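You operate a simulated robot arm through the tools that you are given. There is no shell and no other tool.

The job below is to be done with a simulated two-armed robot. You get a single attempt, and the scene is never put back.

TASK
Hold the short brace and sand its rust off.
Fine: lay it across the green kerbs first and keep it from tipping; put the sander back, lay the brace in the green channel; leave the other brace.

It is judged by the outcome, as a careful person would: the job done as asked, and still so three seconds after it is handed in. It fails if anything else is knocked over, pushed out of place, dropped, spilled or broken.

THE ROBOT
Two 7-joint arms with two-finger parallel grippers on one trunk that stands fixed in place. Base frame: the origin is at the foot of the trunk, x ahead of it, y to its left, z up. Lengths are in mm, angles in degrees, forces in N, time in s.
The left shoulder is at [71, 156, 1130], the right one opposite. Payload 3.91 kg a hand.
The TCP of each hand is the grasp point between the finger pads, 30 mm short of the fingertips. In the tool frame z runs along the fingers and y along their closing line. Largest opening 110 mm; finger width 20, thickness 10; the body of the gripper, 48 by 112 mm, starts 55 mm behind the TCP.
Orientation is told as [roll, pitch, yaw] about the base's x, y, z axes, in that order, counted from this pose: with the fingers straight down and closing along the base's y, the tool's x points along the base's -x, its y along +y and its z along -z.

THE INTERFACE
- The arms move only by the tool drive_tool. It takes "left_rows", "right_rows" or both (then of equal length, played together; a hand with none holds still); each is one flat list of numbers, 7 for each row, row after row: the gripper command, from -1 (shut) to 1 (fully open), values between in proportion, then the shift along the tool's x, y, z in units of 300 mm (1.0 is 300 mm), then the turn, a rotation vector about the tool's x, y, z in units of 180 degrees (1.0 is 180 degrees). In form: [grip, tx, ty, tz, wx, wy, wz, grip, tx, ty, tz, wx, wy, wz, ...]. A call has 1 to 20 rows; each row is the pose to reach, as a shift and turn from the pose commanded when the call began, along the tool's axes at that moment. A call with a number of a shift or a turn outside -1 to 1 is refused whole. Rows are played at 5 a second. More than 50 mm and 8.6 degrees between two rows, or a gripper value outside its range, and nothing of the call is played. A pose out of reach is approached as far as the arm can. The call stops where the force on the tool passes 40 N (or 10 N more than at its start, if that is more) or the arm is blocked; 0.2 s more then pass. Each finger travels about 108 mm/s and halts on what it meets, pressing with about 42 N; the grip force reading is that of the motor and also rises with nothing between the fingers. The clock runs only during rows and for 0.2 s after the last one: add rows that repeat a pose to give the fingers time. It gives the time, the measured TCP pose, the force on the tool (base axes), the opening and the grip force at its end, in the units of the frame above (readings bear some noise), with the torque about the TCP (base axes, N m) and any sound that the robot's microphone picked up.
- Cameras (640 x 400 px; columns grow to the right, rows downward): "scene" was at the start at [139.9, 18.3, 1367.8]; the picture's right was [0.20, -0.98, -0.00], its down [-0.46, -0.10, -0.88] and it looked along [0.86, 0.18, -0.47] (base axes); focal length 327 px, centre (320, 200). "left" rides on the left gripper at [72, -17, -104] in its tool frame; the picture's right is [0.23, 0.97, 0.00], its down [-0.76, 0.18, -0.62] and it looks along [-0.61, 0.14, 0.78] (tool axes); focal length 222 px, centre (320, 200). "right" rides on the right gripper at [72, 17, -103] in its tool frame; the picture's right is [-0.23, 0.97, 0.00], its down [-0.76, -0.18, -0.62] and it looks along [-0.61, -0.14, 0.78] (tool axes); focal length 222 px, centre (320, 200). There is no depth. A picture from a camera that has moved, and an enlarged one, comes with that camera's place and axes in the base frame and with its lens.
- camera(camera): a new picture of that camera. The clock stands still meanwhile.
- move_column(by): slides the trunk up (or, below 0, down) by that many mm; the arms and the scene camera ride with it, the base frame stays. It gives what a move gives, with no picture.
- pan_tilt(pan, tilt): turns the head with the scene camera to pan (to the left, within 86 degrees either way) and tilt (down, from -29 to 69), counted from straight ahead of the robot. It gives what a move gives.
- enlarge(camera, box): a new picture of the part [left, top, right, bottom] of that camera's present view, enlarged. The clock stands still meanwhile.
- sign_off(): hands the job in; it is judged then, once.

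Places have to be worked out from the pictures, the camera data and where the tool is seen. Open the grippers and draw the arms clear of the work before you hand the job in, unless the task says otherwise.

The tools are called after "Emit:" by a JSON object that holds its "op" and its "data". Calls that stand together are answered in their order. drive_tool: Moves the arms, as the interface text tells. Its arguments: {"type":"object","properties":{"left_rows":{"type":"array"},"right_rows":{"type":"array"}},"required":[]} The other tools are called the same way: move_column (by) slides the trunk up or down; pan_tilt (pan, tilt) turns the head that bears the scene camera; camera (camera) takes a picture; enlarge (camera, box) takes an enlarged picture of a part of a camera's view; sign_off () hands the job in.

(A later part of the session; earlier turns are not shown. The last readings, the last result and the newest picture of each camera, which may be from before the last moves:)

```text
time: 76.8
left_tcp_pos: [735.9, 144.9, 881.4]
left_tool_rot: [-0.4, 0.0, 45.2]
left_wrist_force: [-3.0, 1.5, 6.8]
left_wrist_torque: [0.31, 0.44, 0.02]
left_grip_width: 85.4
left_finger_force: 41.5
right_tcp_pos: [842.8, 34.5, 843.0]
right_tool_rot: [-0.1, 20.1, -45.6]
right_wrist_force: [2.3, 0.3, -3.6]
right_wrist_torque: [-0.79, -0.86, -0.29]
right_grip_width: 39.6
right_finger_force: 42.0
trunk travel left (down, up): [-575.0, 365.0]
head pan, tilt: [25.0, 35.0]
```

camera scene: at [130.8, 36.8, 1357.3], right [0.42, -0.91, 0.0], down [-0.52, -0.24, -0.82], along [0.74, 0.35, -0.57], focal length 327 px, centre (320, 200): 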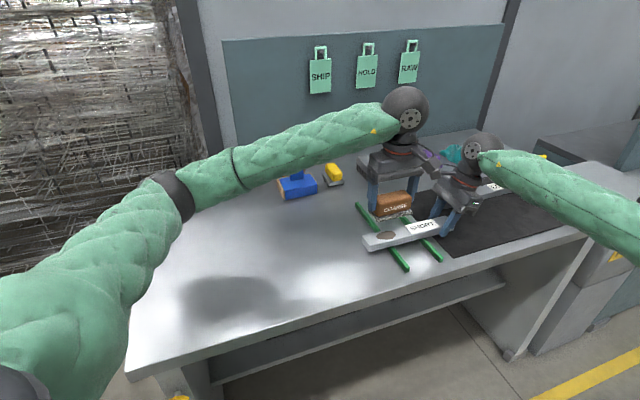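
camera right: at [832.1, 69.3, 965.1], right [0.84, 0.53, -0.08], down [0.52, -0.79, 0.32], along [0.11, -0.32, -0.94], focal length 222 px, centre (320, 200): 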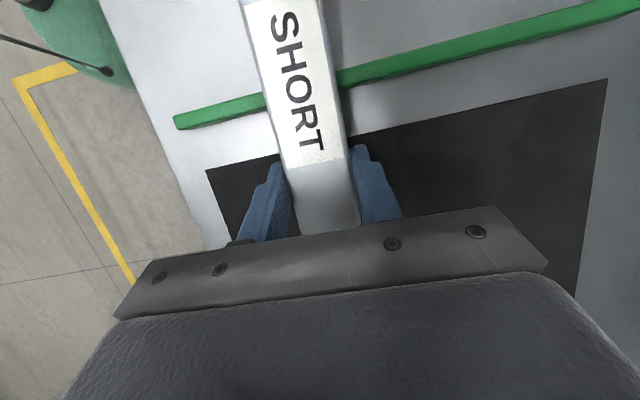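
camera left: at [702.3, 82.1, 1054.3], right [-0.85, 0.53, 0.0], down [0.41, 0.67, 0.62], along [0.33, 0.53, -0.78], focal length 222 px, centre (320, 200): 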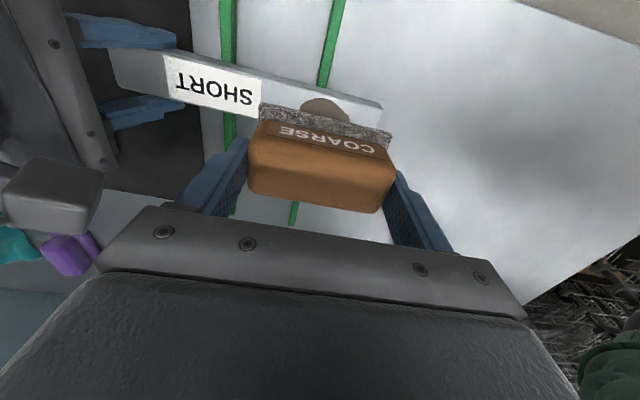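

Contact is light but sits on the rust-end side, which loads the holding hand. I'll remove part of the tilt to bring the pressure back over the kerb and run another set of strokes.

Emit:
{"op": "drive_tool", "data": {"left_rows": [-1, 0, 0, 0.0005, -0.001, 0, 0, -1, 0, 0.0233, 0.0017, -0.001, 0, 0, -1, 0, 0.0467, 0.0017, -0.001, 0, 0, -1, 0, 0.0233, 0.0017, -0.001, 0, 0, -1, 0, 0, 0.0017, -0.001, 0, 0, -1, 0, -0.02, 0.0017, -0.001, 0, 0, -1, 0, 0.0033, 0.0017, -0.001, 0, 0, -1, 0, 0.0267, 0.0017, -0.001, 0, 0, -1, 0, 0.0467, 0.0017, -0.001, 0, 0, -1, 0, 0.0233, 0.0017, -0.001, 0, 0, -1, 0, 0, 0.0017, -0.001, 0, 0]}}

```text
time: 79.2
left_tcp_pos: [734.8, 144.2, 881.9]
left_tool_rot: [-0.1, 0.0, 45.2]
left_wrist_force: [-3.5, 3.1, 11.4]
left_wrist_torque: [-0.19, -0.1, -0.04]
left_grip_width: 85.6
left_finger_force: 42.1
right_tcp_pos: [842.5, 35.2, 842.4]
right_tool_rot: [0.0, 19.9, -45.5]
right_wrist_force: [2.6, -2.0, -0.1]
right_wrist_torque: [0.17, 0.16, 0.04]
right_grip_width: 39.7
right_finger_force: 41.5
trunk travel left (down, up): [-575.0, 365.0]
head pan, tilt: [25.0, 35.0]
```

Pressure is now about 11 N on the supported span, and the holding hand is nearly unloaded. I'll continue with a longer set of strokes.

Emit:
{"op": "drive_tool", "data": {"left_rows": [-1, 0, 0.0233, 0, 0.0004, 0, 0, -1, 0, 0.0467, 0, 0.0004, 0, 0, -1, 0, 0.0233, 0, 0.0004, 0, 0, -1, 0, 0, 0, 0.0004, 0, 0, -1, 0, -0.02, 0, 0.0004, 0, 0, -1, 0, 0.0033, 0, 0.0004, 0, 0, -1, 0, 0.0267, 0, 0.0004, 0, 0, -1, 0, 0.0467, 0, 0.0004, 0, 0, -1, 0, 0.0233, 0, 0.0004, 0, 0, -1, 0, 0, 0, 0.0004, 0, 0, -1, 0, -0.02, 0, 0.0004, 0, 0, -1, 0, 0.0033, 0, 0.0004, 0, 0, -1, 0, 0.0267, 0, 0.0004, 0, 0, -1, 0, 0.0467, 0, 0.0004, 0, 0, -1, 0, 0.0233, 0, 0.0004, 0, 0, -1, 0, 0, 0, 0.0004, 0, 0, -1, 0, -0.02, 0, 0.0004, 0, 0, -1, 0, 0.0033, 0, 0.0004, 0, 0, -1, 0, 0.0267, 0, 0.0004, 0, 0, -1, 0, 0, 0, 0, 0, 0]}}

Emit:
{"op": "drive_tool", "data": {"left_rows": [-1, 0, 0, -0.02, 0, 0, 0, -1, 0, 0, -0.07, 0, 0, 0, -1, 0, 0, -0.13, 0, 0, 0, -1, 0, 0, -0.2, 0, 0, 0]}}

Emit:
{"op": "enlarge", "data": {"camera": "scene", "box": [350, 170, 470, 260]}}

Emit:
{"op": "enlarge", "data": {"camera": "left", "box": [200, 50, 440, 200]}}

```text
time: 83.4
left_tcp_pos: [734.0, 145.5, 880.8]
left_tool_rot: [-0.1, 0.0, 45.2]
left_wrist_force: [-1.9, 3.5, 11.8]
left_wrist_torque: [-0.29, -0.37, 0.05]
left_grip_width: 85.5
left_finger_force: 42.1
right_tcp_pos: [842.5, 33.2, 843.4]
right_tool_rot: [0.0, 20.0, -45.5]
right_wrist_force: [0.2, -3.6, 0.1]
right_wrist_torque: [0.42, 0.4, 0.21]
right_grip_width: 39.5
right_finger_force: 41.5
trunk travel left (down, up): [-575.0, 365.0]
head pan, tilt: [25.0, 35.0]
```

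```text
time: 84.4
left_tcp_pos: [735.3, 144.4, 942.1]
left_tool_rot: [-0.2, 0.0, 45.1]
left_wrist_force: [0.0, -0.4, -1.8]
left_wrist_torque: [-0.02, 0.0, -0.01]
left_grip_width: 85.4
left_finger_force: 42.2
right_tcp_pos: [842.8, 35.1, 843.7]
right_tool_rot: [0.0, 20.0, -45.5]
right_wrist_force: [0.0, 1.6, 7.1]
right_wrist_torque: [0.92, 0.84, -0.17]
right_grip_width: 39.6
right_finger_force: 42.7
trunk travel left (down, up): [-575.0, 365.0]
head pan, tilt: [25.0, 35.0]
```

```text
4.44 times, centred on (410, 215) of scene
camera zoom: at [130.2, 37.2, 1357.3], right [0.42, -0.91, 0.0], down [-0.52, -0.24, -0.82], along [0.74, 0.35, -0.57], focal length 1455 px, centre (-80, 133)
```

zoom: 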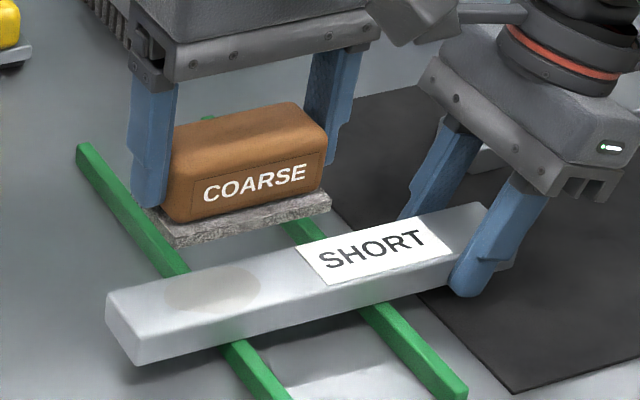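

```text
2.67 times, centred on (320, 125) of left
camera zoom: at [696.4, 80.6, 1044.6], right [-0.85, 0.53, 0.0], down [0.41, 0.67, 0.62], along [0.33, 0.53, -0.78], focal length 592 px, centre (320, 400)
```

zoom: 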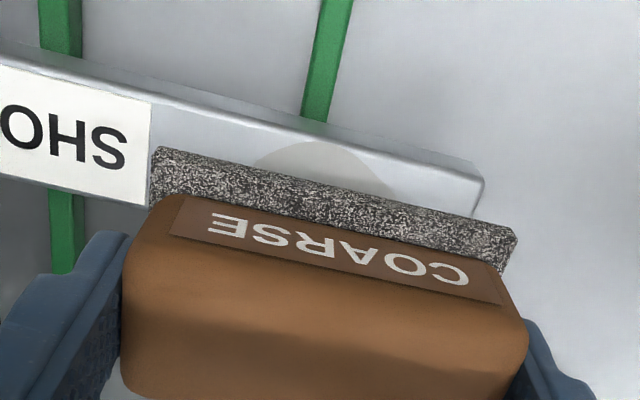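

The dark rust is gone, leaving only a faint ghost. I'll look closely to judge whether any residue remains.

Emit:
{"op": "enlarge", "data": {"camera": "scene", "box": [365, 215, 425, 255]}}

Emit:
{"op": "enlarge", "data": {"camera": "left", "box": [280, 80, 380, 140]}}

```text
10.00 times, centred on (395, 235) of scene
camera zoom: at [130.2, 37.2, 1357.3], right [0.42, -0.91, 0.0], down [-0.52, -0.24, -0.82], along [0.74, 0.35, -0.57], focal length 3274 px, centre (-430, -150)
```

zoom: 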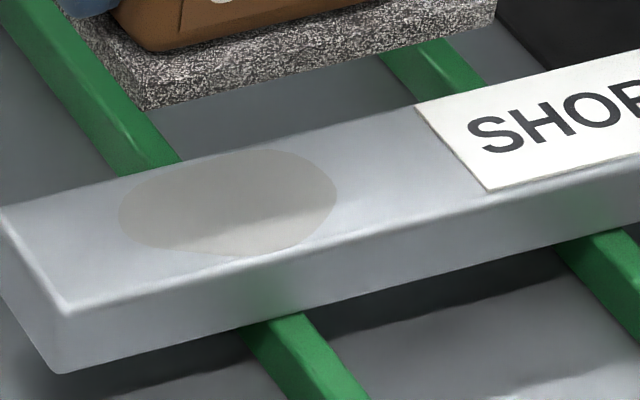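

```text
6.40 times, centred on (330, 110) of left
camera zoom: at [696.4, 80.6, 1044.6], right [-0.85, 0.53, 0.0], down [0.41, 0.67, 0.62], along [0.33, 0.53, -0.78], focal length 1422 px, centre (256, 776)
```

zoom: 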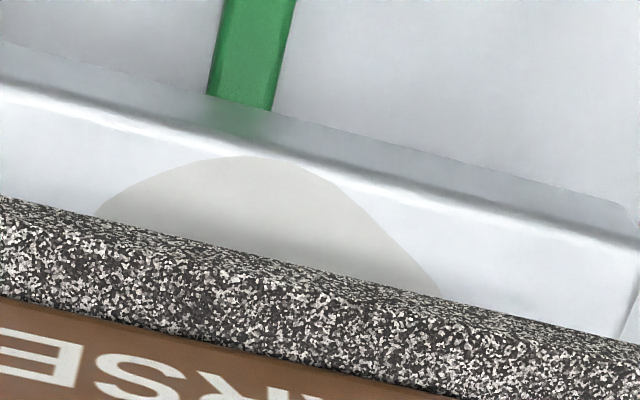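

Only the bare, lighter base patch is visible now and no dark rust is left. I'll make one short extra pass with the same light pressure as a margin, then lift and compare.

Emit:
{"op": "drive_tool", "data": {"left_rows": [-1, 0, 0, 0.07, 0, 0, 0, -1, 0, 0, 0.13, 0, 0, 0, -1, 0, 0, 0.175, 0, 0, 0, -1, 0, 0, 0.19, 0, 0, 0, -1, 0, 0, 0.198, 0, 0, 0, -1, 0, 0.0233, 0.1985, 0, 0, 0, -1, 0, 0.0467, 0.1985, 0, 0, 0, -1, 0, 0.0233, 0.1985, 0, 0, 0, -1, 0, 0, 0.1985, 0, 0, 0, -1, 0, -0.02, 0.1985, 0, 0, 0, -1, 0, 0.0033, 0.1985, 0, 0, 0, -1, 0, 0.0267, 0.1985, 0, 0, 0, -1, 0, 0.0467, 0.1985, 0, 0, 0, -1, 0, 0.0233, 0.1985, 0, 0, 0, -1, 0, 0, 0.1985, 0, 0, 0, -1, 0, 0, 0.18, 0, 0, 0, -1, 0, 0, 0.13, 0, 0, 0, -1, 0, 0, 0.06, 0, 0, 0, -1, 0, 0, 0, 0, 0, 0]}}

Emit:
{"op": "enlarge", "data": {"camera": "scene", "box": [365, 215, 425, 255]}}

Emit:
{"op": "enlarge", "data": {"camera": "scene", "box": [340, 100, 520, 270]}}

```text
time: 88.4
left_tcp_pos: [734.4, 143.0, 942.1]
left_tool_rot: [-0.2, 0.0, 45.1]
left_wrist_force: [0.3, 0.9, -1.6]
left_wrist_torque: [0.03, 0.02, 0.0]
left_grip_width: 85.5
left_finger_force: 41.9
right_tcp_pos: [843.4, 33.1, 842.2]
right_tool_rot: [-0.1, 20.0, -45.6]
right_wrist_force: [-0.6, 0.3, 4.1]
right_wrist_torque: [0.48, 0.43, 0.08]
right_grip_width: 39.4
right_finger_force: 41.6
trunk travel left (down, up): [-575.0, 365.0]
head pan, tilt: [25.0, 35.0]
```

```text
10.00 times, centred on (395, 235) of scene
camera zoom: at [130.4, 37.3, 1357.2], right [0.42, -0.91, 0.0], down [-0.52, -0.24, -0.82], along [0.74, 0.35, -0.57], focal length 3274 px, centre (-430, -150)
```

zoom: 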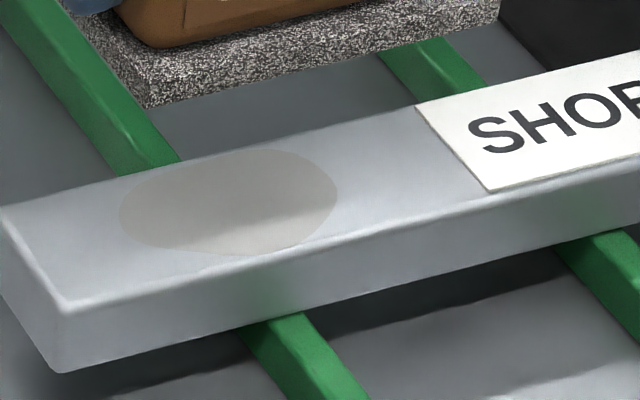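

```text
2.35 times, centred on (430, 185) of scene
camera zoom: at [130.4, 37.3, 1357.2], right [0.42, -0.91, 0.0], down [-0.52, -0.24, -0.82], along [0.74, 0.35, -0.57], focal length 770 px, centre (61, 235)
```

zoom: 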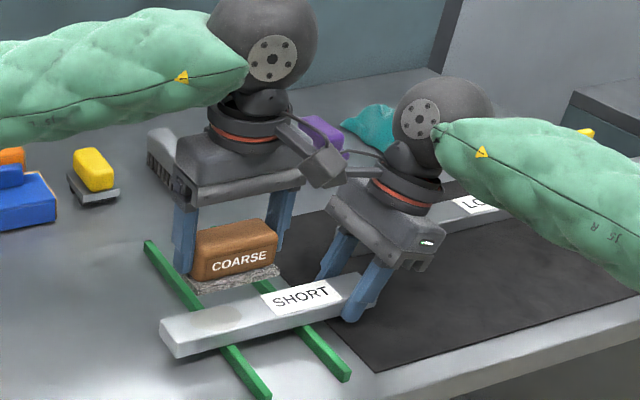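

The patch tone is unchanged, so the rust is fully off. I'll carry the sander back to its home spot, retracing the same path.

Emit:
{"op": "drive_tool", "data": {"left_rows": [-1, -0.015, 0.035, 0, 0, 0, 0, -1, -0.045, 0.103, 0, 0, 0, 0, -1, -0.075, 0.172, 0, 0, 0, 0, -1, -0.105, 0.241, 0, 0, 0, 0, -1, -0.135, 0.31, 0, 0, 0, 0, -1, -0.165, 0.379, 0, 0, 0, 0, -1, -0.195, 0.448, 0, 0, 0, 0, -1, -0.225, 0.516, 0, 0, 0, 0, -1, -0.255, 0.585, 0, 0, 0, 0, -1, -0.285, 0.654, 0, 0, 0, 0, -1, -0.3227, 0.7406, 0, 0, 0, 0]}}

Emit:
{"op": "drive_tool", "data": {"left_rows": [-1, -0.03, 0.069, 0, 0, 0, 0, -1, -0.06, 0.138, 0, 0, 0, 0, -1, -0.09, 0.207, 0, 0, 0, 0, -1, -0.12, 0.275, 0, 0, 0, 0, -1, -0.15, 0.344, 0, 0, 0, 0, -1, -0.18, 0.413, 0, 0, 0, 0, -1, -0.21, 0.482, 0, 0, 0, 0, -1, -0.24, 0.551, 0, 0, 0, 0, -1, -0.27, 0.62, 0, 0, 0, 0, -1, -0.3, 0.689, 0, 0, 0, 0, -1, -0.3227, 0.7406, 0, -0.0008, 0, 0, -1, -0.3227, 0.7406, 0.08, -0.0008, 0, 0, -1, -0.3227, 0.7406, 0.16, -0.0008, 0, 0, -1, -0.3227, 0.7406, 0.23, -0.0008, 0, 0, -1, -0.3227, 0.7406, 0.27, -0.0008, 0, 0]}}

Emit:
{"op": "enlarge", "data": {"camera": "scene", "box": [130, 150, 250, 260]}}

```text
time: 90.8
left_tcp_pos: [644.0, 368.1, 941.4]
left_tool_rot: [-0.2, -0.1, 45.1]
left_wrist_force: [0.1, 0.1, -0.9]
left_wrist_torque: [-0.03, -0.01, 0.05]
left_grip_width: 85.6
left_finger_force: 42.1
right_tcp_pos: [843.3, 34.1, 843.3]
right_tool_rot: [-0.1, 20.0, -45.5]
right_wrist_force: [-0.9, 0.9, -0.3]
right_wrist_torque: [0.1, 0.14, 0.12]
right_grip_width: 39.6
right_finger_force: 41.6
trunk travel left (down, up): [-575.0, 365.0]
head pan, tilt: [25.0, 35.0]
```

```text
time: 94.0
left_tcp_pos: [557.5, 596.5, 858.4]
left_tool_rot: [-0.2, 0.0, 45.1]
left_wrist_force: [-0.6, -0.4, -1.0]
left_wrist_torque: [0.04, -0.01, -0.01]
left_grip_width: 85.5
left_finger_force: 41.9
right_tcp_pos: [843.8, 34.0, 843.1]
right_tool_rot: [-0.1, 20.0, -45.5]
right_wrist_force: [0.1, 0.0, 0.0]
right_wrist_torque: [-0.05, -0.07, -0.05]
right_grip_width: 39.4
right_finger_force: 41.8
trunk travel left (down, up): [-575.0, 365.0]
head pan, tilt: [25.0, 35.0]
```

```text
3.64 times, centred on (190, 205) of scene
camera zoom: at [130.6, 37.7, 1357.3], right [0.42, -0.91, 0.0], down [-0.52, -0.24, -0.82], along [0.74, 0.35, -0.57], focal length 1191 px, centre (793, 182)
```

zoom: 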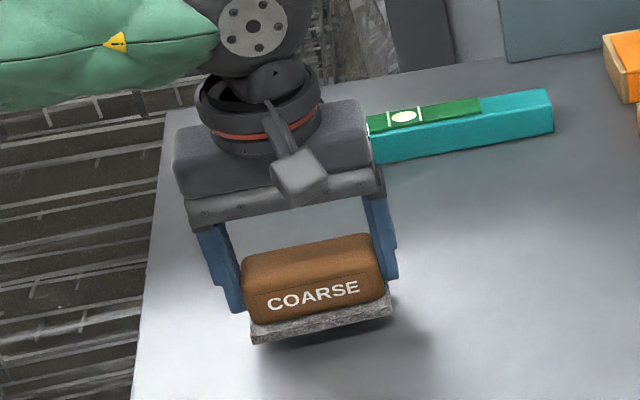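

The sander is about 10 mm above its spot. I'll set it down slowly.

Emit:
{"op": "drive_tool", "data": {"left_rows": [-1, 0, 0, 0.018, 0, 0, 0, -1, 0, 0, 0.028, 0, 0, 0, -1, 0, 0, 0.034, 0, 0, 0, -1, 0, 0, 0.038, 0, 0, 0]}}

Emit:
{"op": "enlarge", "data": {"camera": "scene", "box": [130, 170, 250, 260]}}

```text
time: 95.0
left_tcp_pos: [557.6, 595.4, 846.3]
left_tool_rot: [-0.2, 0.0, 45.1]
left_wrist_force: [0.4, 0.3, -0.6]
left_wrist_torque: [-0.01, -0.01, -0.03]
left_grip_width: 85.3
left_finger_force: 41.7
right_tcp_pos: [842.0, 34.4, 843.4]
right_tool_rot: [-0.2, 20.0, -45.6]
right_wrist_force: [-0.2, 0.8, -0.1]
right_wrist_torque: [-0.06, -0.09, -0.03]
right_grip_width: 39.4
right_finger_force: 42.3
trunk travel left (down, up): [-575.0, 365.0]
head pan, tilt: [25.0, 35.0]
```

```text
4.44 times, centred on (190, 215) of scene
camera zoom: at [130.6, 37.6, 1357.3], right [0.42, -0.91, 0.0], down [-0.52, -0.24, -0.82], along [0.74, 0.35, -0.57], focal length 1455 px, centre (898, 133)
```

zoom: 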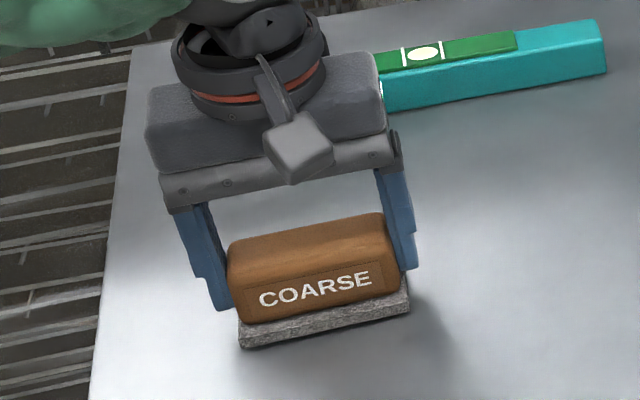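

It still hovers about 3 mm high because it slid slightly in the grip. I'll lower the rest in 1 mm steps.

Emit:
{"op": "drive_tool", "data": {"left_rows": [-1, 0, 0, 0.0033, 0, 0, 0, -1, 0, 0, 0.006, 0, 0, 0, -1, 0, 0, 0.008, 0, 0, 0]}}

Emit:
{"op": "enlarge", "data": {"camera": "scene", "box": [130, 170, 250, 260]}}

```text
time: 95.8
left_tcp_pos: [558.2, 595.5, 844.2]
left_tool_rot: [0.0, 0.0, 45.1]
left_wrist_force: [0.4, 0.0, -1.4]
left_wrist_torque: [0.01, -0.01, 0.03]
left_grip_width: 85.6
left_finger_force: 41.8
right_tcp_pos: [842.7, 33.2, 843.3]
right_tool_rot: [-0.1, 20.0, -45.6]
right_wrist_force: [-0.7, 0.6, 0.2]
right_wrist_torque: [-0.02, -0.05, 0.01]
right_grip_width: 39.6
right_finger_force: 41.8
trunk travel left (down, up): [-575.0, 365.0]
head pan, tilt: [25.0, 35.0]
```

```text
4.44 times, centred on (190, 215) of scene
camera zoom: at [130.6, 37.6, 1357.3], right [0.42, -0.91, 0.0], down [-0.52, -0.24, -0.82], along [0.74, 0.35, -0.57], focal length 1455 px, centre (898, 133)
```

zoom: 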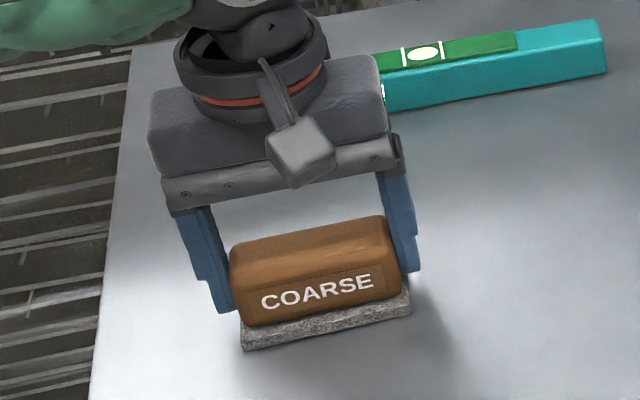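

Nearly down, with about 1.5–2 mm left.

Emit:
{"op": "drive_tool", "data": {"left_rows": [-1, 0, 0, 0.0033, 0, 0, 0, -1, 0, 0, 0.006, 0, 0, 0, -1, 0, 0, 0.006, 0, 0, 0]}}

```text
time: 96.6
left_tcp_pos: [556.8, 594.7, 842.7]
left_tool_rot: [-0.1, -0.1, 45.1]
left_wrist_force: [1.3, 1.7, 7.4]
left_wrist_torque: [0.33, 0.32, -0.1]
left_grip_width: 85.4
left_finger_force: 41.8
right_tcp_pos: [841.9, 34.1, 843.5]
right_tool_rot: [-0.1, 20.0, -45.4]
right_wrist_force: [0.1, -0.3, -0.7]
right_wrist_torque: [-0.13, -0.12, 0.01]
right_grip_width: 40.0
right_finger_force: 42.4
trunk travel left (down, up): [-575.0, 365.0]
head pan, tilt: [25.0, 35.0]
```

The sander is touching the bench at about 7 N. I'll open the left fingers and lift away.

Emit:
{"op": "drive_tool", "data": {"left_rows": [-1, 0, 0, -0.002, 0, 0, 0, 0.7, 0, 0, -0.002, 0, 0, 0, 1, 0, 0, -0.002, 0, 0, 0, 1, 0, 0, -0.002, 0, 0, 0, 1, 0, 0, -0.04, 0, 0, 0, 1, 0, 0, -0.12, 0, 0, 0, 1, 0, 0, -0.22, 0, 0, 0, 1, 0, 0, -0.33, 0, 0, 0]}}

Emit:
{"op": "enlarge", "data": {"camera": "scene", "box": [150, 205, 230, 255]}}

Emit:
{"op": "camera", "data": {"camera": "left"}}

```text
time: 98.4
left_tcp_pos: [556.4, 596.4, 943.1]
left_tool_rot: [0.0, 0.0, 45.2]
left_wrist_force: [0.9, 0.3, 0.4]
left_wrist_torque: [0.04, -0.01, 0.0]
left_grip_width: 110.1
left_finger_force: 0.0
right_tcp_pos: [843.4, 33.8, 844.1]
right_tool_rot: [-0.1, 20.1, -45.6]
right_wrist_force: [-0.1, 1.2, 0.4]
right_wrist_torque: [-0.16, -0.14, 0.01]
right_grip_width: 39.7
right_finger_force: 42.1
trunk travel left (down, up): [-575.0, 365.0]
head pan, tilt: [25.0, 35.0]
```

```text
8.00 times, centred on (190, 230) of scene
camera zoom: at [130.3, 37.1, 1357.2], right [0.42, -0.91, 0.0], down [-0.52, -0.24, -0.82], along [0.74, 0.35, -0.57], focal length 2619 px, centre (1360, -40)
```

zoom: 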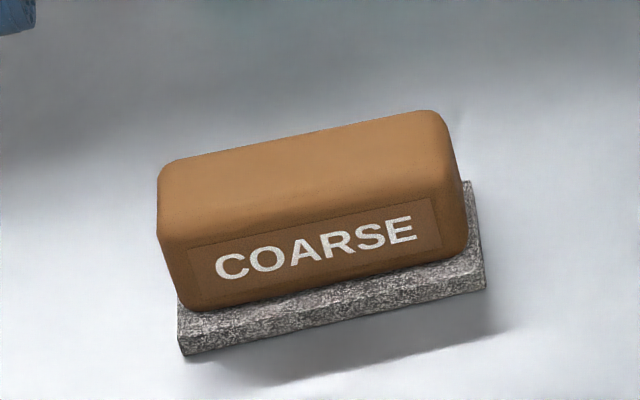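

```text
taken
camera left: at [518.6, 532.1, 1045.8], right [-0.85, 0.53, 0.0], down [0.41, 0.66, 0.62], along [0.33, 0.53, -0.78], focal length 222 px, centre (320, 200)
```

left: 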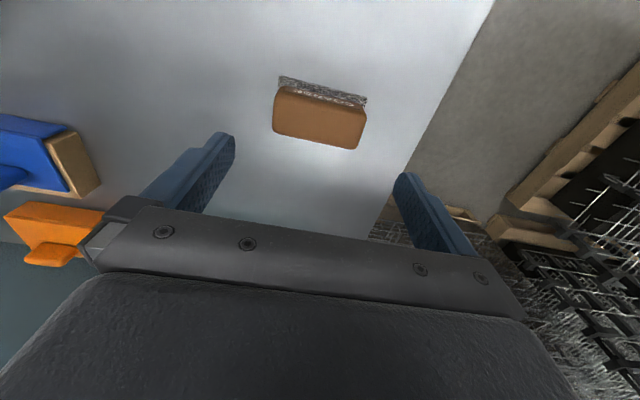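

The sander is back within about 2 mm of its original spot. Next I'll release the brace's label end (it rests stably on the kerbs) and bring the right hand upright over the brace's middle.

Emit:
{"op": "drive_tool", "data": {"right_rows": [-0.1, 0, 0, 0, 0, 0, 0, 0.2, 0, 0, 0, 0, 0, 0, 0.2, 0, 0, 0, 0, 0, 0, 0.2, 0.0266, 0, -0.0731, 0, 0, 0, 0.2, 0.0532, 0, -0.1462, 0, 0, 0, 0.2, 0.0798, 0, -0.2193, 0, 0, 0, 0.2, 0.1385, 0.0001, -0.1979, 0, -0.0222, 0, 0.2, 0.1973, 0.0002, -0.1765, 0, -0.0444, 0, 0.2, 0.256, 0.0003, -0.1551, 0, -0.0667, 0, 0.2, 0.3148, 0.0004, -0.1337, 0, -0.0889, 0, 0.2, 0.3735, 0.0005, -0.1123, 0, -0.1111, 0]}}

Emit:
{"op": "camera", "data": {"camera": "right"}}

Emit:
{"op": "enlarge", "data": {"camera": "scene", "box": [330, 130, 530, 270]}}

```text
time: 100.8
left_tcp_pos: [556.3, 596.9, 941.9]
left_tool_rot: [-0.1, 0.0, 45.1]
left_wrist_force: [-0.4, 0.6, 0.4]
left_wrist_torque: [0.03, -0.01, -0.01]
left_grip_width: 110.1
left_finger_force: 0.1
right_tcp_pos: [777.4, 103.0, 913.3]
right_tool_rot: [-0.1, -0.1, -45.6]
right_wrist_force: [0.2, -0.5, -0.8]
right_wrist_torque: [-0.04, -0.04, 0.05]
right_grip_width: 66.0
right_finger_force: 0.1
trunk travel left (down, up): [-575.0, 365.0]
head pan, tilt: [25.0, 35.0]
```

```text
taken
camera right: at [737.9, 166.3, 1016.1], right [0.85, 0.52, 0.0], down [0.41, -0.67, 0.62], along [0.32, -0.53, -0.78], focal length 222 px, centre (320, 200)
```

right: 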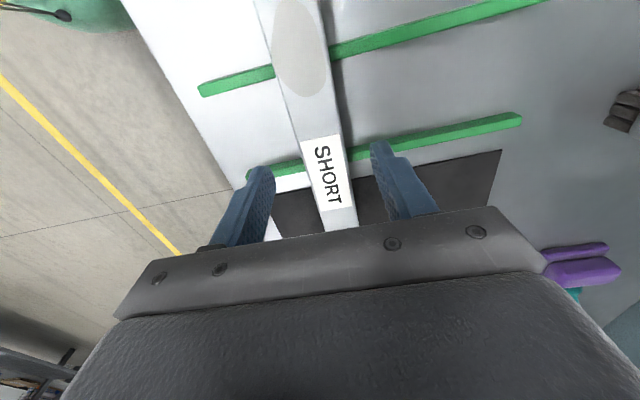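

```text
2.86 times, centred on (430, 200) of scene
camera zoom: at [130.0, 38.3, 1357.3], right [0.42, -0.91, 0.0], down [-0.52, -0.24, -0.82], along [0.74, 0.35, -0.57], focal length 936 px, centre (6, 200)
```

zoom: 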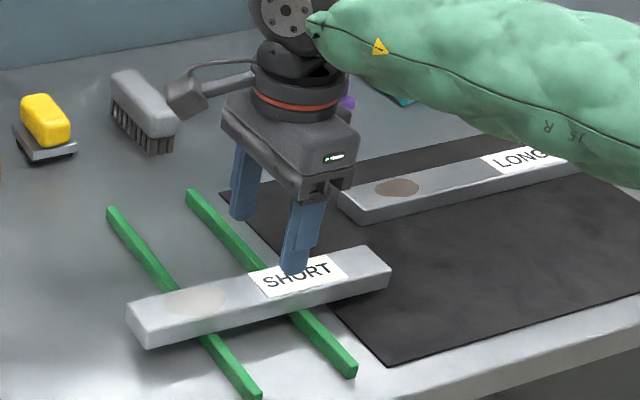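

The right hand is upright over the brace's middle. I'll shift about 3 mm to centre and lower to grip height.

Emit:
{"op": "drive_tool", "data": {"right_rows": [0.2, 0, -0.0047, 0.05, 0, 0, 0, 0.2, 0, -0.0093, 0.1, 0, 0, 0, 0.2, 0, -0.0093, 0.15, 0, 0, 0, 0.2, 0, -0.0093, 0.195, 0, 0, 0, 0.2, 0, -0.0093, 0.221, 0, 0, 0]}}

Emit:
{"op": "camera", "data": {"camera": "right"}}

Emit:
{"op": "enlarge", "data": {"camera": "scene", "box": [350, 150, 490, 270]}}

```text
time: 102.0
left_tcp_pos: [556.9, 596.3, 941.6]
left_tool_rot: [0.0, 0.1, 45.1]
left_wrist_force: [-0.3, 0.0, -0.2]
left_wrist_torque: [-0.01, 0.01, 0.0]
left_grip_width: 109.9
left_finger_force: 0.0
right_tcp_pos: [774.0, 101.5, 846.1]
right_tool_rot: [-0.1, 0.0, -45.5]
right_wrist_force: [-0.5, -0.7, -0.5]
right_wrist_torque: [-0.01, 0.01, 0.01]
right_grip_width: 65.8
right_finger_force: 0.0
trunk travel left (down, up): [-575.0, 365.0]
head pan, tilt: [25.0, 35.0]
```

```text
taken
camera right: at [735.4, 163.4, 949.5], right [0.85, 0.52, 0.0], down [0.41, -0.67, 0.62], along [0.32, -0.53, -0.78], focal length 222 px, centre (320, 200)
```

right: 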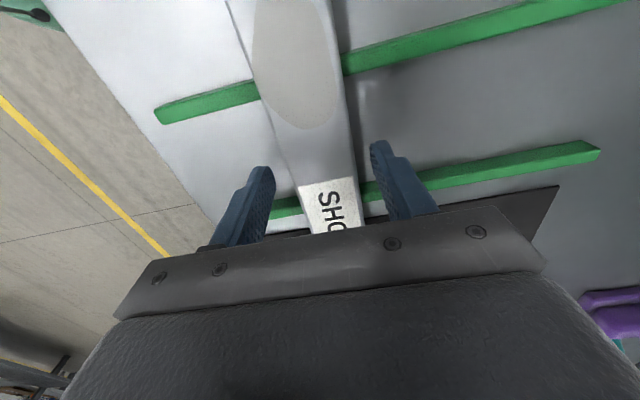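

```text
3.33 times, centred on (420, 210) of scene
camera zoom: at [130.5, 37.6, 1357.3], right [0.42, -0.91, 0.0], down [-0.52, -0.24, -0.82], along [0.74, 0.35, -0.57], focal length 1091 px, centre (-13, 167)
```

zoom: 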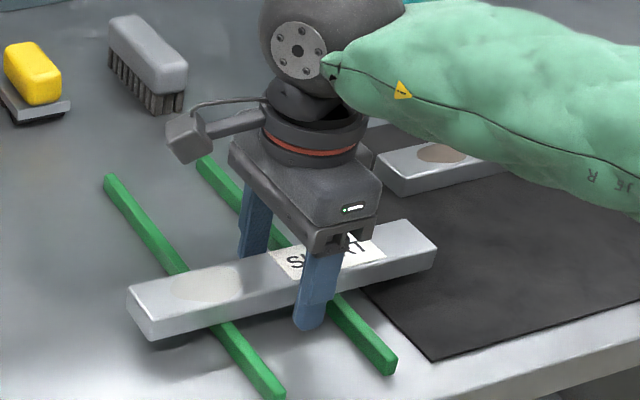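

Slightly over-corrected by about 2–3 mm. I'll centre and close.

Emit:
{"op": "drive_tool", "data": {"right_rows": [0.2, 0, 0.007, 0, 0, 0, 0, -0.1, 0, 0.007, 0, 0, 0, 0, -0.22, 0, 0.007, 0, 0, 0, 0, -1, 0, 0.007, 0, 0, 0, 0, -1, 0, 0.007, 0, 0, 0, 0, -1, 0, 0.007, 0, 0, 0, 0]}}

Emit:
{"op": "drive_tool", "data": {"right_rows": [-1, 0, 0, -0.003, 0, 0, 0, -1, 0, 0, -0.007, 0, 0, 0, -1, 0, 0, -0.012, 0, 0, 0, -1, 0, 0, -0.018, 0, 0, 0, -1, 0, 0, -0.025, 0, 0, 0, -1, 0, 0, -0.035, 0, 0, 0]}}

Emit:
{"op": "enlarge", "data": {"camera": "scene", "box": [350, 150, 490, 270]}}

```text
time: 103.4
left_tcp_pos: [556.3, 595.2, 942.7]
left_tool_rot: [0.0, 0.0, 45.0]
left_wrist_force: [1.2, -0.5, -0.4]
left_wrist_torque: [0.0, -0.02, -0.02]
left_grip_width: 110.2
left_finger_force: 0.1
right_tcp_pos: [776.2, 101.2, 847.2]
right_tool_rot: [-0.1, 0.0, -45.4]
right_wrist_force: [-0.5, -1.1, -0.1]
right_wrist_torque: [0.12, 0.06, 0.04]
right_grip_width: 39.2
right_finger_force: 42.1
trunk travel left (down, up): [-575.0, 365.0]
head pan, tilt: [25.0, 35.0]
```

```text
time: 104.8
left_tcp_pos: [556.4, 596.6, 942.1]
left_tool_rot: [0.0, 0.0, 45.1]
left_wrist_force: [-0.2, -1.3, 0.1]
left_wrist_torque: [0.0, 0.0, 0.0]
left_grip_width: 110.0
left_finger_force: 0.1
right_tcp_pos: [776.5, 100.8, 857.7]
right_tool_rot: [-0.1, 0.0, -45.5]
right_wrist_force: [0.4, 0.2, -1.8]
right_wrist_torque: [0.0, -0.02, 0.0]
right_grip_width: 39.5
right_finger_force: 42.0
trunk travel left (down, up): [-575.0, 365.0]
head pan, tilt: [25.0, 35.0]
```

```text
3.33 times, centred on (420, 210) of scene
camera zoom: at [130.5, 37.6, 1357.3], right [0.42, -0.91, 0.0], down [-0.52, -0.24, -0.82], along [0.74, 0.35, -0.57], focal length 1091 px, centre (-13, 167)
```

zoom: 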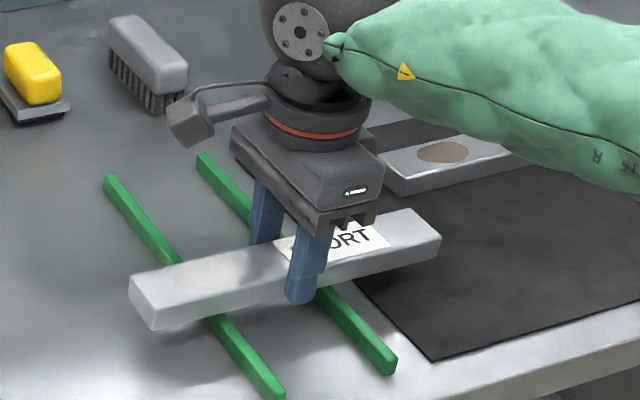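

It lifts level. I'll raise it to a safe height first.

Emit:
{"op": "drive_tool", "data": {"right_rows": [-1, 0, 0, -0.02, 0, 0, 0, -1, 0, 0, -0.05, 0, 0, 0, -1, 0, 0, -0.08, 0, 0, 0, -1, 0, 0, -0.11, 0, 0, 0, -1, 0, 0, -0.14, 0, 0, 0, -1, 0, 0, -0.17, 0, 0, 0, -1, 0, 0, -0.205, 0, 0, 0]}}

Emit:
{"op": "camera", "data": {"camera": "scene"}}

```text
time: 106.4
left_tcp_pos: [557.6, 596.4, 942.9]
left_tool_rot: [0.0, -0.1, 45.1]
left_wrist_force: [0.4, 0.3, 0.1]
left_wrist_torque: [0.0, 0.0, -0.04]
left_grip_width: 110.0
left_finger_force: 0.0
right_tcp_pos: [776.0, 101.0, 919.5]
right_tool_rot: [0.0, 0.0, -45.5]
right_wrist_force: [0.6, 0.7, -2.8]
right_wrist_torque: [0.03, -0.01, 0.01]
right_grip_width: 39.5
right_finger_force: 41.9
trunk travel left (down, up): [-575.0, 365.0]
head pan, tilt: [25.0, 35.0]
```

```text
taken
camera scene: at [130.4, 37.6, 1357.3], right [0.42, -0.91, 0.0], down [-0.52, -0.24, -0.82], along [0.74, 0.35, -0.57], focal length 327 px, centre (320, 200)
```

scene: 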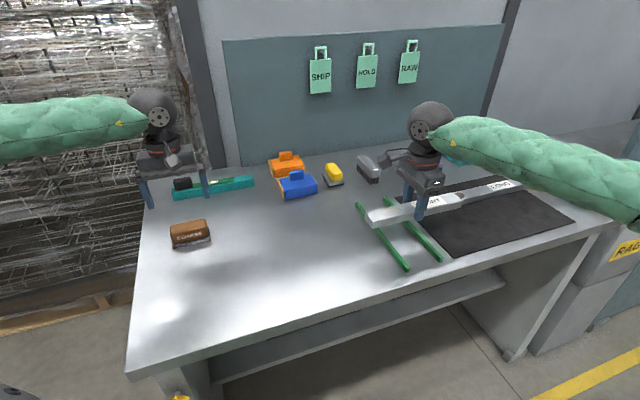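

I'll turn the brace by -90° in stages, starting with 45°, to line it up with the channel.

Emit:
{"op": "drive_tool", "data": {"right_rows": [-1, 0, 0, 0, 0, 0, 0.03, -1, 0, 0, 0, 0, 0, 0.07, -1, 0, 0, 0, 0, 0, 0.11, -1, 0, 0, 0, 0, 0, 0.15, -1, 0, 0, 0, 0, 0, 0.19, -1, 0, 0, 0, 0, 0, 0.23, -1, 0, 0, 0, 0, 0, 0.25]}}

```text
time: 108.0
left_tcp_pos: [556.6, 596.0, 942.1]
left_tool_rot: [0.1, 0.0, 45.0]
left_wrist_force: [0.8, -0.2, 0.6]
left_wrist_torque: [0.0, 0.0, -0.02]
left_grip_width: 110.0
left_finger_force: 0.1
right_tcp_pos: [775.3, 100.6, 918.0]
right_tool_rot: [0.0, 0.0, -90.7]
right_wrist_force: [-0.2, 0.4, -2.1]
right_wrist_torque: [0.02, 0.01, 0.03]
right_grip_width: 39.7
right_finger_force: 41.9
trunk travel left (down, up): [-575.0, 365.0]
head pan, tilt: [25.0, 35.0]
```

The pose is good. I'll complete the turn to about -135.6° while moving over the channel centre at about (801,139).

Emit:
{"op": "drive_tool", "data": {"right_rows": [-1, 0.01, 0.007, 0, 0, 0, 0.02, -1, 0.03, 0.02, 0, 0, 0, 0.06, -1, 0.05, 0.033, 0, 0, 0, 0.1, -1, 0.07, 0.046, 0, 0, 0, 0.14, -1, 0.09, 0.059, 0, 0, 0, 0.18, -1, 0.11, 0.072, 0, 0, 0, 0.22, -1, 0.128, 0.0833, 0, 0, 0, 0.2502]}}

Emit:
{"op": "camera", "data": {"camera": "right"}}

Emit:
{"op": "camera", "data": {"camera": "scene"}}

```text
time: 109.6
left_tcp_pos: [557.6, 596.4, 942.5]
left_tool_rot: [-0.1, 0.0, 45.1]
left_wrist_force: [-1.1, 0.9, 0.8]
left_wrist_torque: [-0.03, -0.03, -0.03]
left_grip_width: 110.0
left_finger_force: 0.1
right_tcp_pos: [800.4, 141.0, 916.7]
right_tool_rot: [0.0, -0.1, -135.8]
right_wrist_force: [-0.6, -0.3, -1.9]
right_wrist_torque: [-0.03, -0.01, 0.0]
right_grip_width: 39.4
right_finger_force: 41.9
trunk travel left (down, up): [-575.0, 365.0]
head pan, tilt: [25.0, 35.0]
```

```text
taken
camera right: at [864.4, 178.3, 1021.1], right [0.52, -0.86, 0.0], down [-0.67, -0.4, 0.62], along [-0.53, -0.32, -0.78], focal length 222 px, centre (320, 200)
```

right: 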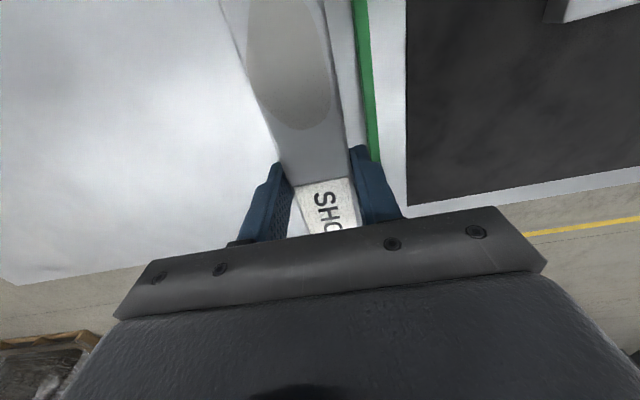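

```text
taken
camera scene: at [130.7, 37.9, 1357.2], right [0.42, -0.91, 0.0], down [-0.52, -0.24, -0.82], along [0.74, 0.35, -0.57], focal length 327 px, centre (320, 200)
```

scene: 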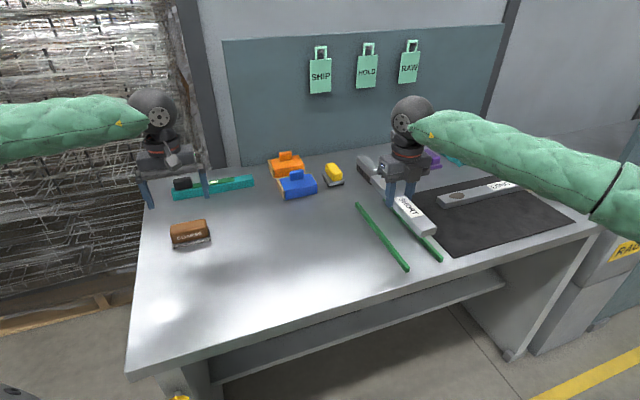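

The brace is aligned with the kerbs, about 2 mm left of the channel centre. I'll correct that and lower to just above the kerb tops, then check clearance on both sides.

Emit:
{"op": "drive_tool", "data": {"right_rows": [-1, 0, 0.0033, 0.04, 0, 0, 0, -1, 0, 0.0067, 0.08, 0, 0, 0, -1, 0, 0.0067, 0.12, 0, 0, 0, -1, 0, 0.0067, 0.16, 0, 0, 0, -1, 0, 0.0067, 0.19, 0, 0, 0, -1, 0, 0.0067, 0.2, 0, 0, 0]}}

Emit:
{"op": "enlarge", "data": {"camera": "scene", "box": [340, 150, 480, 280]}}

Emit:
{"op": "camera", "data": {"camera": "right"}}

```text
time: 111.0
left_tcp_pos: [557.0, 596.5, 943.2]
left_tool_rot: [0.0, 0.0, 45.1]
left_wrist_force: [0.2, 0.4, 0.5]
left_wrist_torque: [0.0, -0.01, 0.0]
left_grip_width: 110.0
left_finger_force: 0.1
right_tcp_pos: [801.3, 137.6, 858.8]
right_tool_rot: [0.0, -0.1, -135.6]
right_wrist_force: [0.6, -0.7, -1.9]
right_wrist_torque: [0.06, -0.04, -0.04]
right_grip_width: 39.5
right_finger_force: 41.5
trunk travel left (down, up): [-575.0, 365.0]
head pan, tilt: [25.0, 35.0]
```

```text
3.08 times, centred on (410, 215) of scene
camera zoom: at [130.6, 37.7, 1357.3], right [0.42, -0.91, 0.0], down [-0.52, -0.24, -0.82], along [0.74, 0.35, -0.57], focal length 1007 px, centre (43, 154)
```

zoom: 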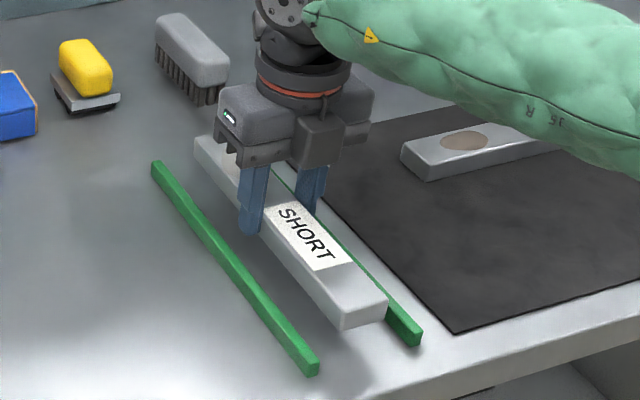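

```text
taken
camera right: at [865.5, 176.7, 961.5], right [0.52, -0.85, 0.0], down [-0.67, -0.41, 0.62], along [-0.53, -0.32, -0.78], focal length 222 px, centre (320, 200)
```

right: 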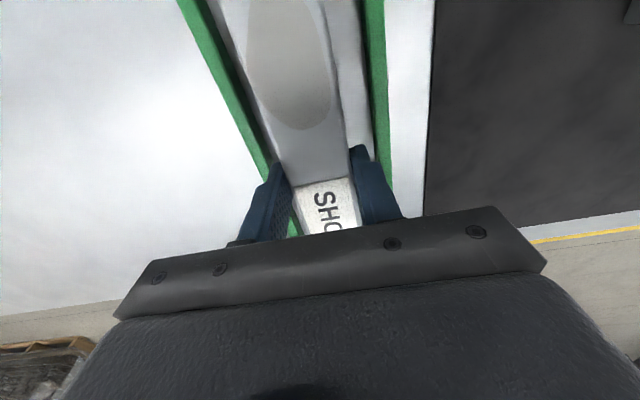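

Emit:
{"op": "enlarge", "data": {"camera": "right", "box": [170, 0, 450, 250]}}

Emit:
{"op": "enlarge", "data": {"camera": "scene", "box": [375, 180, 445, 275]}}

```text
1.60 times, centred on (310, 125) of right
camera zoom: at [865.5, 176.7, 961.5], right [0.52, -0.85, 0.0], down [-0.67, -0.41, 0.62], along [-0.53, -0.32, -0.78], focal length 355 px, centre (336, 320)
```

zoom: 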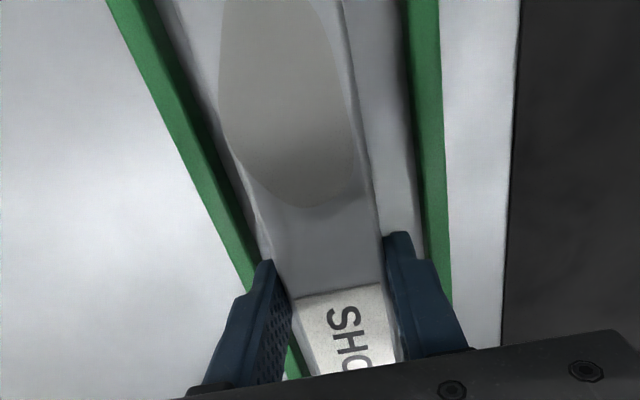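

```text
4.21 times, centred on (410, 228) of scene
camera zoom: at [130.6, 37.7, 1357.3], right [0.42, -0.91, 0.0], down [-0.52, -0.24, -0.82], along [0.74, 0.35, -0.57], focal length 1379 px, centre (-59, 84)
```

zoom: 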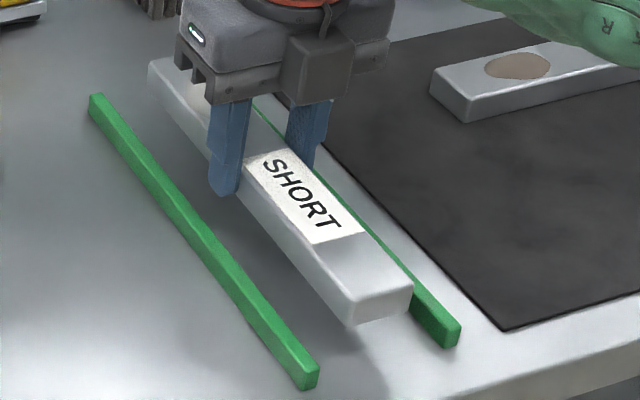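

Clearance looks about even, within 2–3 mm either side. I'll lower into the channel in small steps.

Emit:
{"op": "drive_tool", "data": {"right_rows": [-1, 0, 0, 0.015, 0, 0, 0, -1, 0, 0, 0.03, 0, 0, 0, -1, 0, 0, 0.045, 0, 0, 0, -1, 0, 0, 0.058, 0, 0, 0, -1, 0, 0, 0.07, 0, 0, 0]}}

Emit:
{"op": "enlarge", "data": {"camera": "right", "box": [170, 0, 450, 250]}}

Emit:
{"op": "enlarge", "data": {"camera": "scene", "box": [375, 180, 445, 275]}}

```text
time: 112.2
left_tcp_pos: [556.7, 596.3, 942.1]
left_tool_rot: [0.0, -0.1, 45.1]
left_wrist_force: [0.3, 0.4, 0.0]
left_wrist_torque: [-0.04, -0.03, -0.01]
left_grip_width: 110.0
left_finger_force: 0.1
right_tcp_pos: [802.7, 138.0, 838.8]
right_tool_rot: [0.0, -0.1, -135.6]
right_wrist_force: [-0.3, -0.5, -2.8]
right_wrist_torque: [-0.02, 0.0, -0.02]
right_grip_width: 39.5
right_finger_force: 41.7
trunk travel left (down, up): [-575.0, 365.0]
head pan, tilt: [25.0, 35.0]
```

```text
1.60 times, centred on (310, 125) of right
camera zoom: at [865.5, 175.8, 941.0], right [0.52, -0.85, 0.0], down [-0.67, -0.41, 0.62], along [-0.53, -0.32, -0.78], focal length 355 px, centre (336, 320)
```

zoom: 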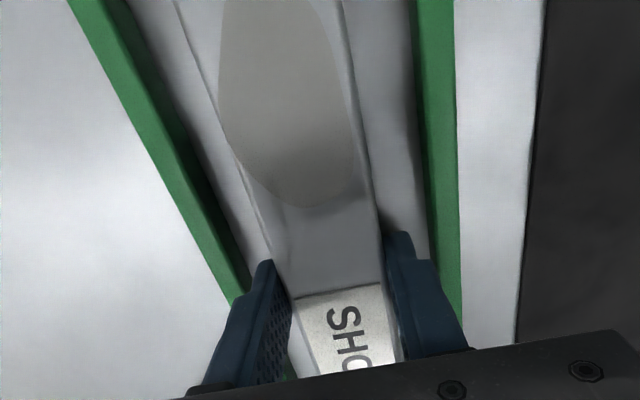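

```text
4.21 times, centred on (410, 228) of scene
camera zoom: at [130.7, 37.6, 1357.3], right [0.42, -0.91, 0.0], down [-0.52, -0.24, -0.82], along [0.74, 0.35, -0.57], focal length 1379 px, centre (-59, 84)
```

zoom: 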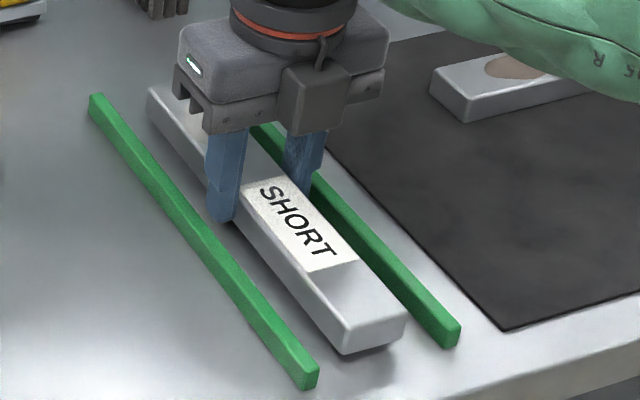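

The brace is centred in the channel with about 6–7 mm of finger clearance each side. I'll lower the last few millimetres to the bench.

Emit:
{"op": "drive_tool", "data": {"right_rows": [-1, 0, 0, 0.005, 0, 0, 0, -1, 0, 0, 0.009, 0, 0, 0, -1, 0, 0, 0.0125, 0, 0, 0, -1, 0, 0, 0.0155, 0, 0, 0]}}

```text
time: 113.2
left_tcp_pos: [557.4, 595.3, 943.2]
left_tool_rot: [0.0, 0.0, 45.1]
left_wrist_force: [0.6, 0.4, 0.8]
left_wrist_torque: [-0.01, -0.01, -0.04]
left_grip_width: 109.9
left_finger_force: 0.0
right_tcp_pos: [802.0, 137.3, 832.7]
right_tool_rot: [0.0, 0.0, -135.6]
right_wrist_force: [-0.3, -0.3, -2.1]
right_wrist_torque: [-0.02, 0.0, 0.01]
right_grip_width: 39.5
right_finger_force: 42.2
trunk travel left (down, up): [-575.0, 365.0]
head pan, tilt: [25.0, 35.0]
```

There's no contact yet; I'll go on in 1 mm steps.

Emit:
{"op": "drive_tool", "data": {"right_rows": [-1, 0, 0, 0.0033, 0, 0, 0, -1, 0, 0, 0.0055, 0, 0, 0, -1, 0, 0, 0.0055, 0, 0, 0]}}

Emit:
{"op": "enlarge", "data": {"camera": "scene", "box": [375, 180, 445, 275]}}

```text
time: 114.0
left_tcp_pos: [558.3, 596.5, 941.7]
left_tool_rot: [0.0, 0.0, 45.1]
left_wrist_force: [-0.4, 0.6, -0.9]
left_wrist_torque: [-0.01, 0.01, 0.0]
left_grip_width: 109.8
left_finger_force: 0.0
right_tcp_pos: [803.3, 137.5, 830.1]
right_tool_rot: [0.0, -0.1, -135.5]
right_wrist_force: [-0.1, -0.6, -2.2]
right_wrist_torque: [0.01, -0.01, 0.01]
right_grip_width: 39.4
right_finger_force: 42.0
trunk travel left (down, up): [-575.0, 365.0]
head pan, tilt: [25.0, 35.0]
```

```text
4.21 times, centred on (410, 228) of scene
camera zoom: at [130.6, 37.6, 1357.3], right [0.42, -0.91, 0.0], down [-0.52, -0.24, -0.82], along [0.74, 0.35, -0.57], focal length 1379 px, centre (-59, 84)
```

zoom: 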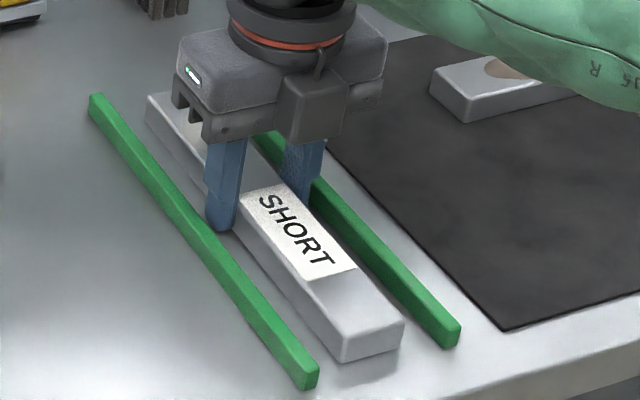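

Still no contact at TCP 830, so the bench must be slightly lower than I estimated. I'll continue in 1 mm steps, watching the force.

Emit:
{"op": "drive_tool", "data": {"right_rows": [-1, 0, 0, 0.0033, 0, 0, 0, -1, 0, 0, 0.0067, 0, 0, 0, -1, 0, 0, 0.0067, 0, 0, 0]}}

```text
time: 114.8
left_tcp_pos: [557.1, 596.7, 944.3]
left_tool_rot: [0.0, 0.0, 45.0]
left_wrist_force: [0.3, -0.7, 0.1]
left_wrist_torque: [-0.03, 0.0, -0.01]
left_grip_width: 110.2
left_finger_force: 0.1
right_tcp_pos: [803.1, 137.2, 831.0]
right_tool_rot: [0.0, 0.0, -135.6]
right_wrist_force: [3.9, -1.3, 12.3]
right_wrist_torque: [-0.26, 0.21, 0.05]
right_grip_width: 39.4
right_finger_force: 41.9
trunk travel left (down, up): [-575.0, 365.0]
head pan, tilt: [25.0, 35.0]
```

The brace has touched down at 12 N. I'll ease off, then open the fingers only about 4 mm per side so they stay clear of the kerbs.

Emit:
{"op": "drive_tool", "data": {"right_rows": [-1, 0, 0, -0.005, 0, 0, 0, -1, 0, 0, -0.006, 0, 0, 0, -0.2, 0, 0, -0.006, 0, 0, 0, -0.14, 0, 0, -0.006, 0, 0, 0, -0.14, 0, 0, -0.006, 0, 0, 0]}}

Emit:
{"op": "enlarge", "data": {"camera": "scene", "box": [375, 180, 445, 275]}}

Emit:
{"op": "enlarge", "data": {"camera": "right", "box": [170, 0, 450, 250]}}

```text
time: 116.0
left_tcp_pos: [557.3, 596.2, 942.5]
left_tool_rot: [0.0, 0.0, 45.0]
left_wrist_force: [0.2, 0.6, -0.2]
left_wrist_torque: [0.02, -0.02, 0.0]
left_grip_width: 109.7
left_finger_force: 0.1
right_tcp_pos: [803.1, 138.2, 831.6]
right_tool_rot: [0.0, 0.0, -135.6]
right_wrist_force: [-0.5, -0.2, -0.1]
right_wrist_torque: [-0.01, -0.01, 0.03]
right_grip_width: 47.3
right_finger_force: 0.0
trunk travel left (down, up): [-575.0, 365.0]
head pan, tilt: [25.0, 35.0]
```

```text
4.21 times, centred on (410, 228) of scene
camera zoom: at [130.4, 37.6, 1357.3], right [0.42, -0.91, 0.0], down [-0.52, -0.24, -0.82], along [0.74, 0.35, -0.57], focal length 1379 px, centre (-59, 84)
```

zoom: 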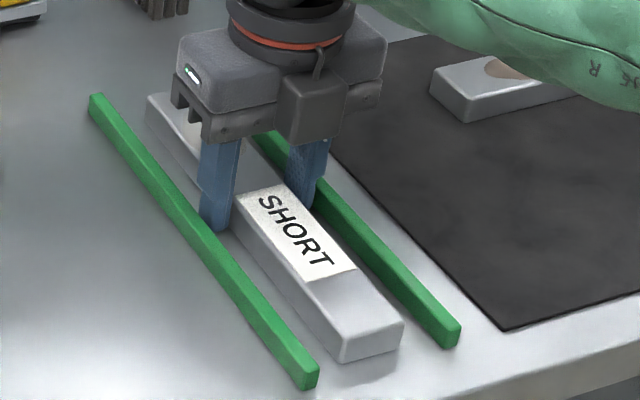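

```text
1.60 times, centred on (310, 125) of right
camera zoom: at [866.0, 176.1, 934.0], right [0.52, -0.85, 0.0], down [-0.67, -0.41, 0.62], along [-0.53, -0.32, -0.78], focal length 355 px, centre (336, 320)
```

zoom: 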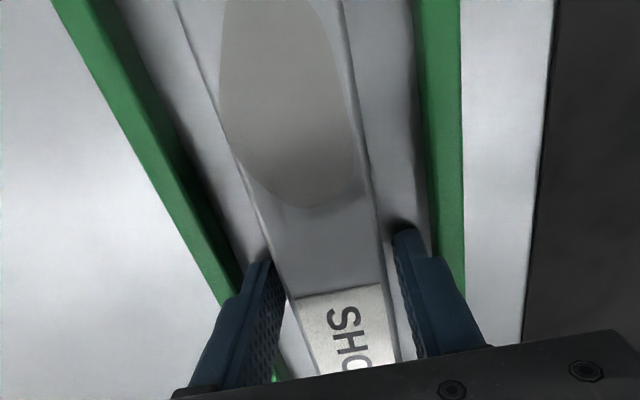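

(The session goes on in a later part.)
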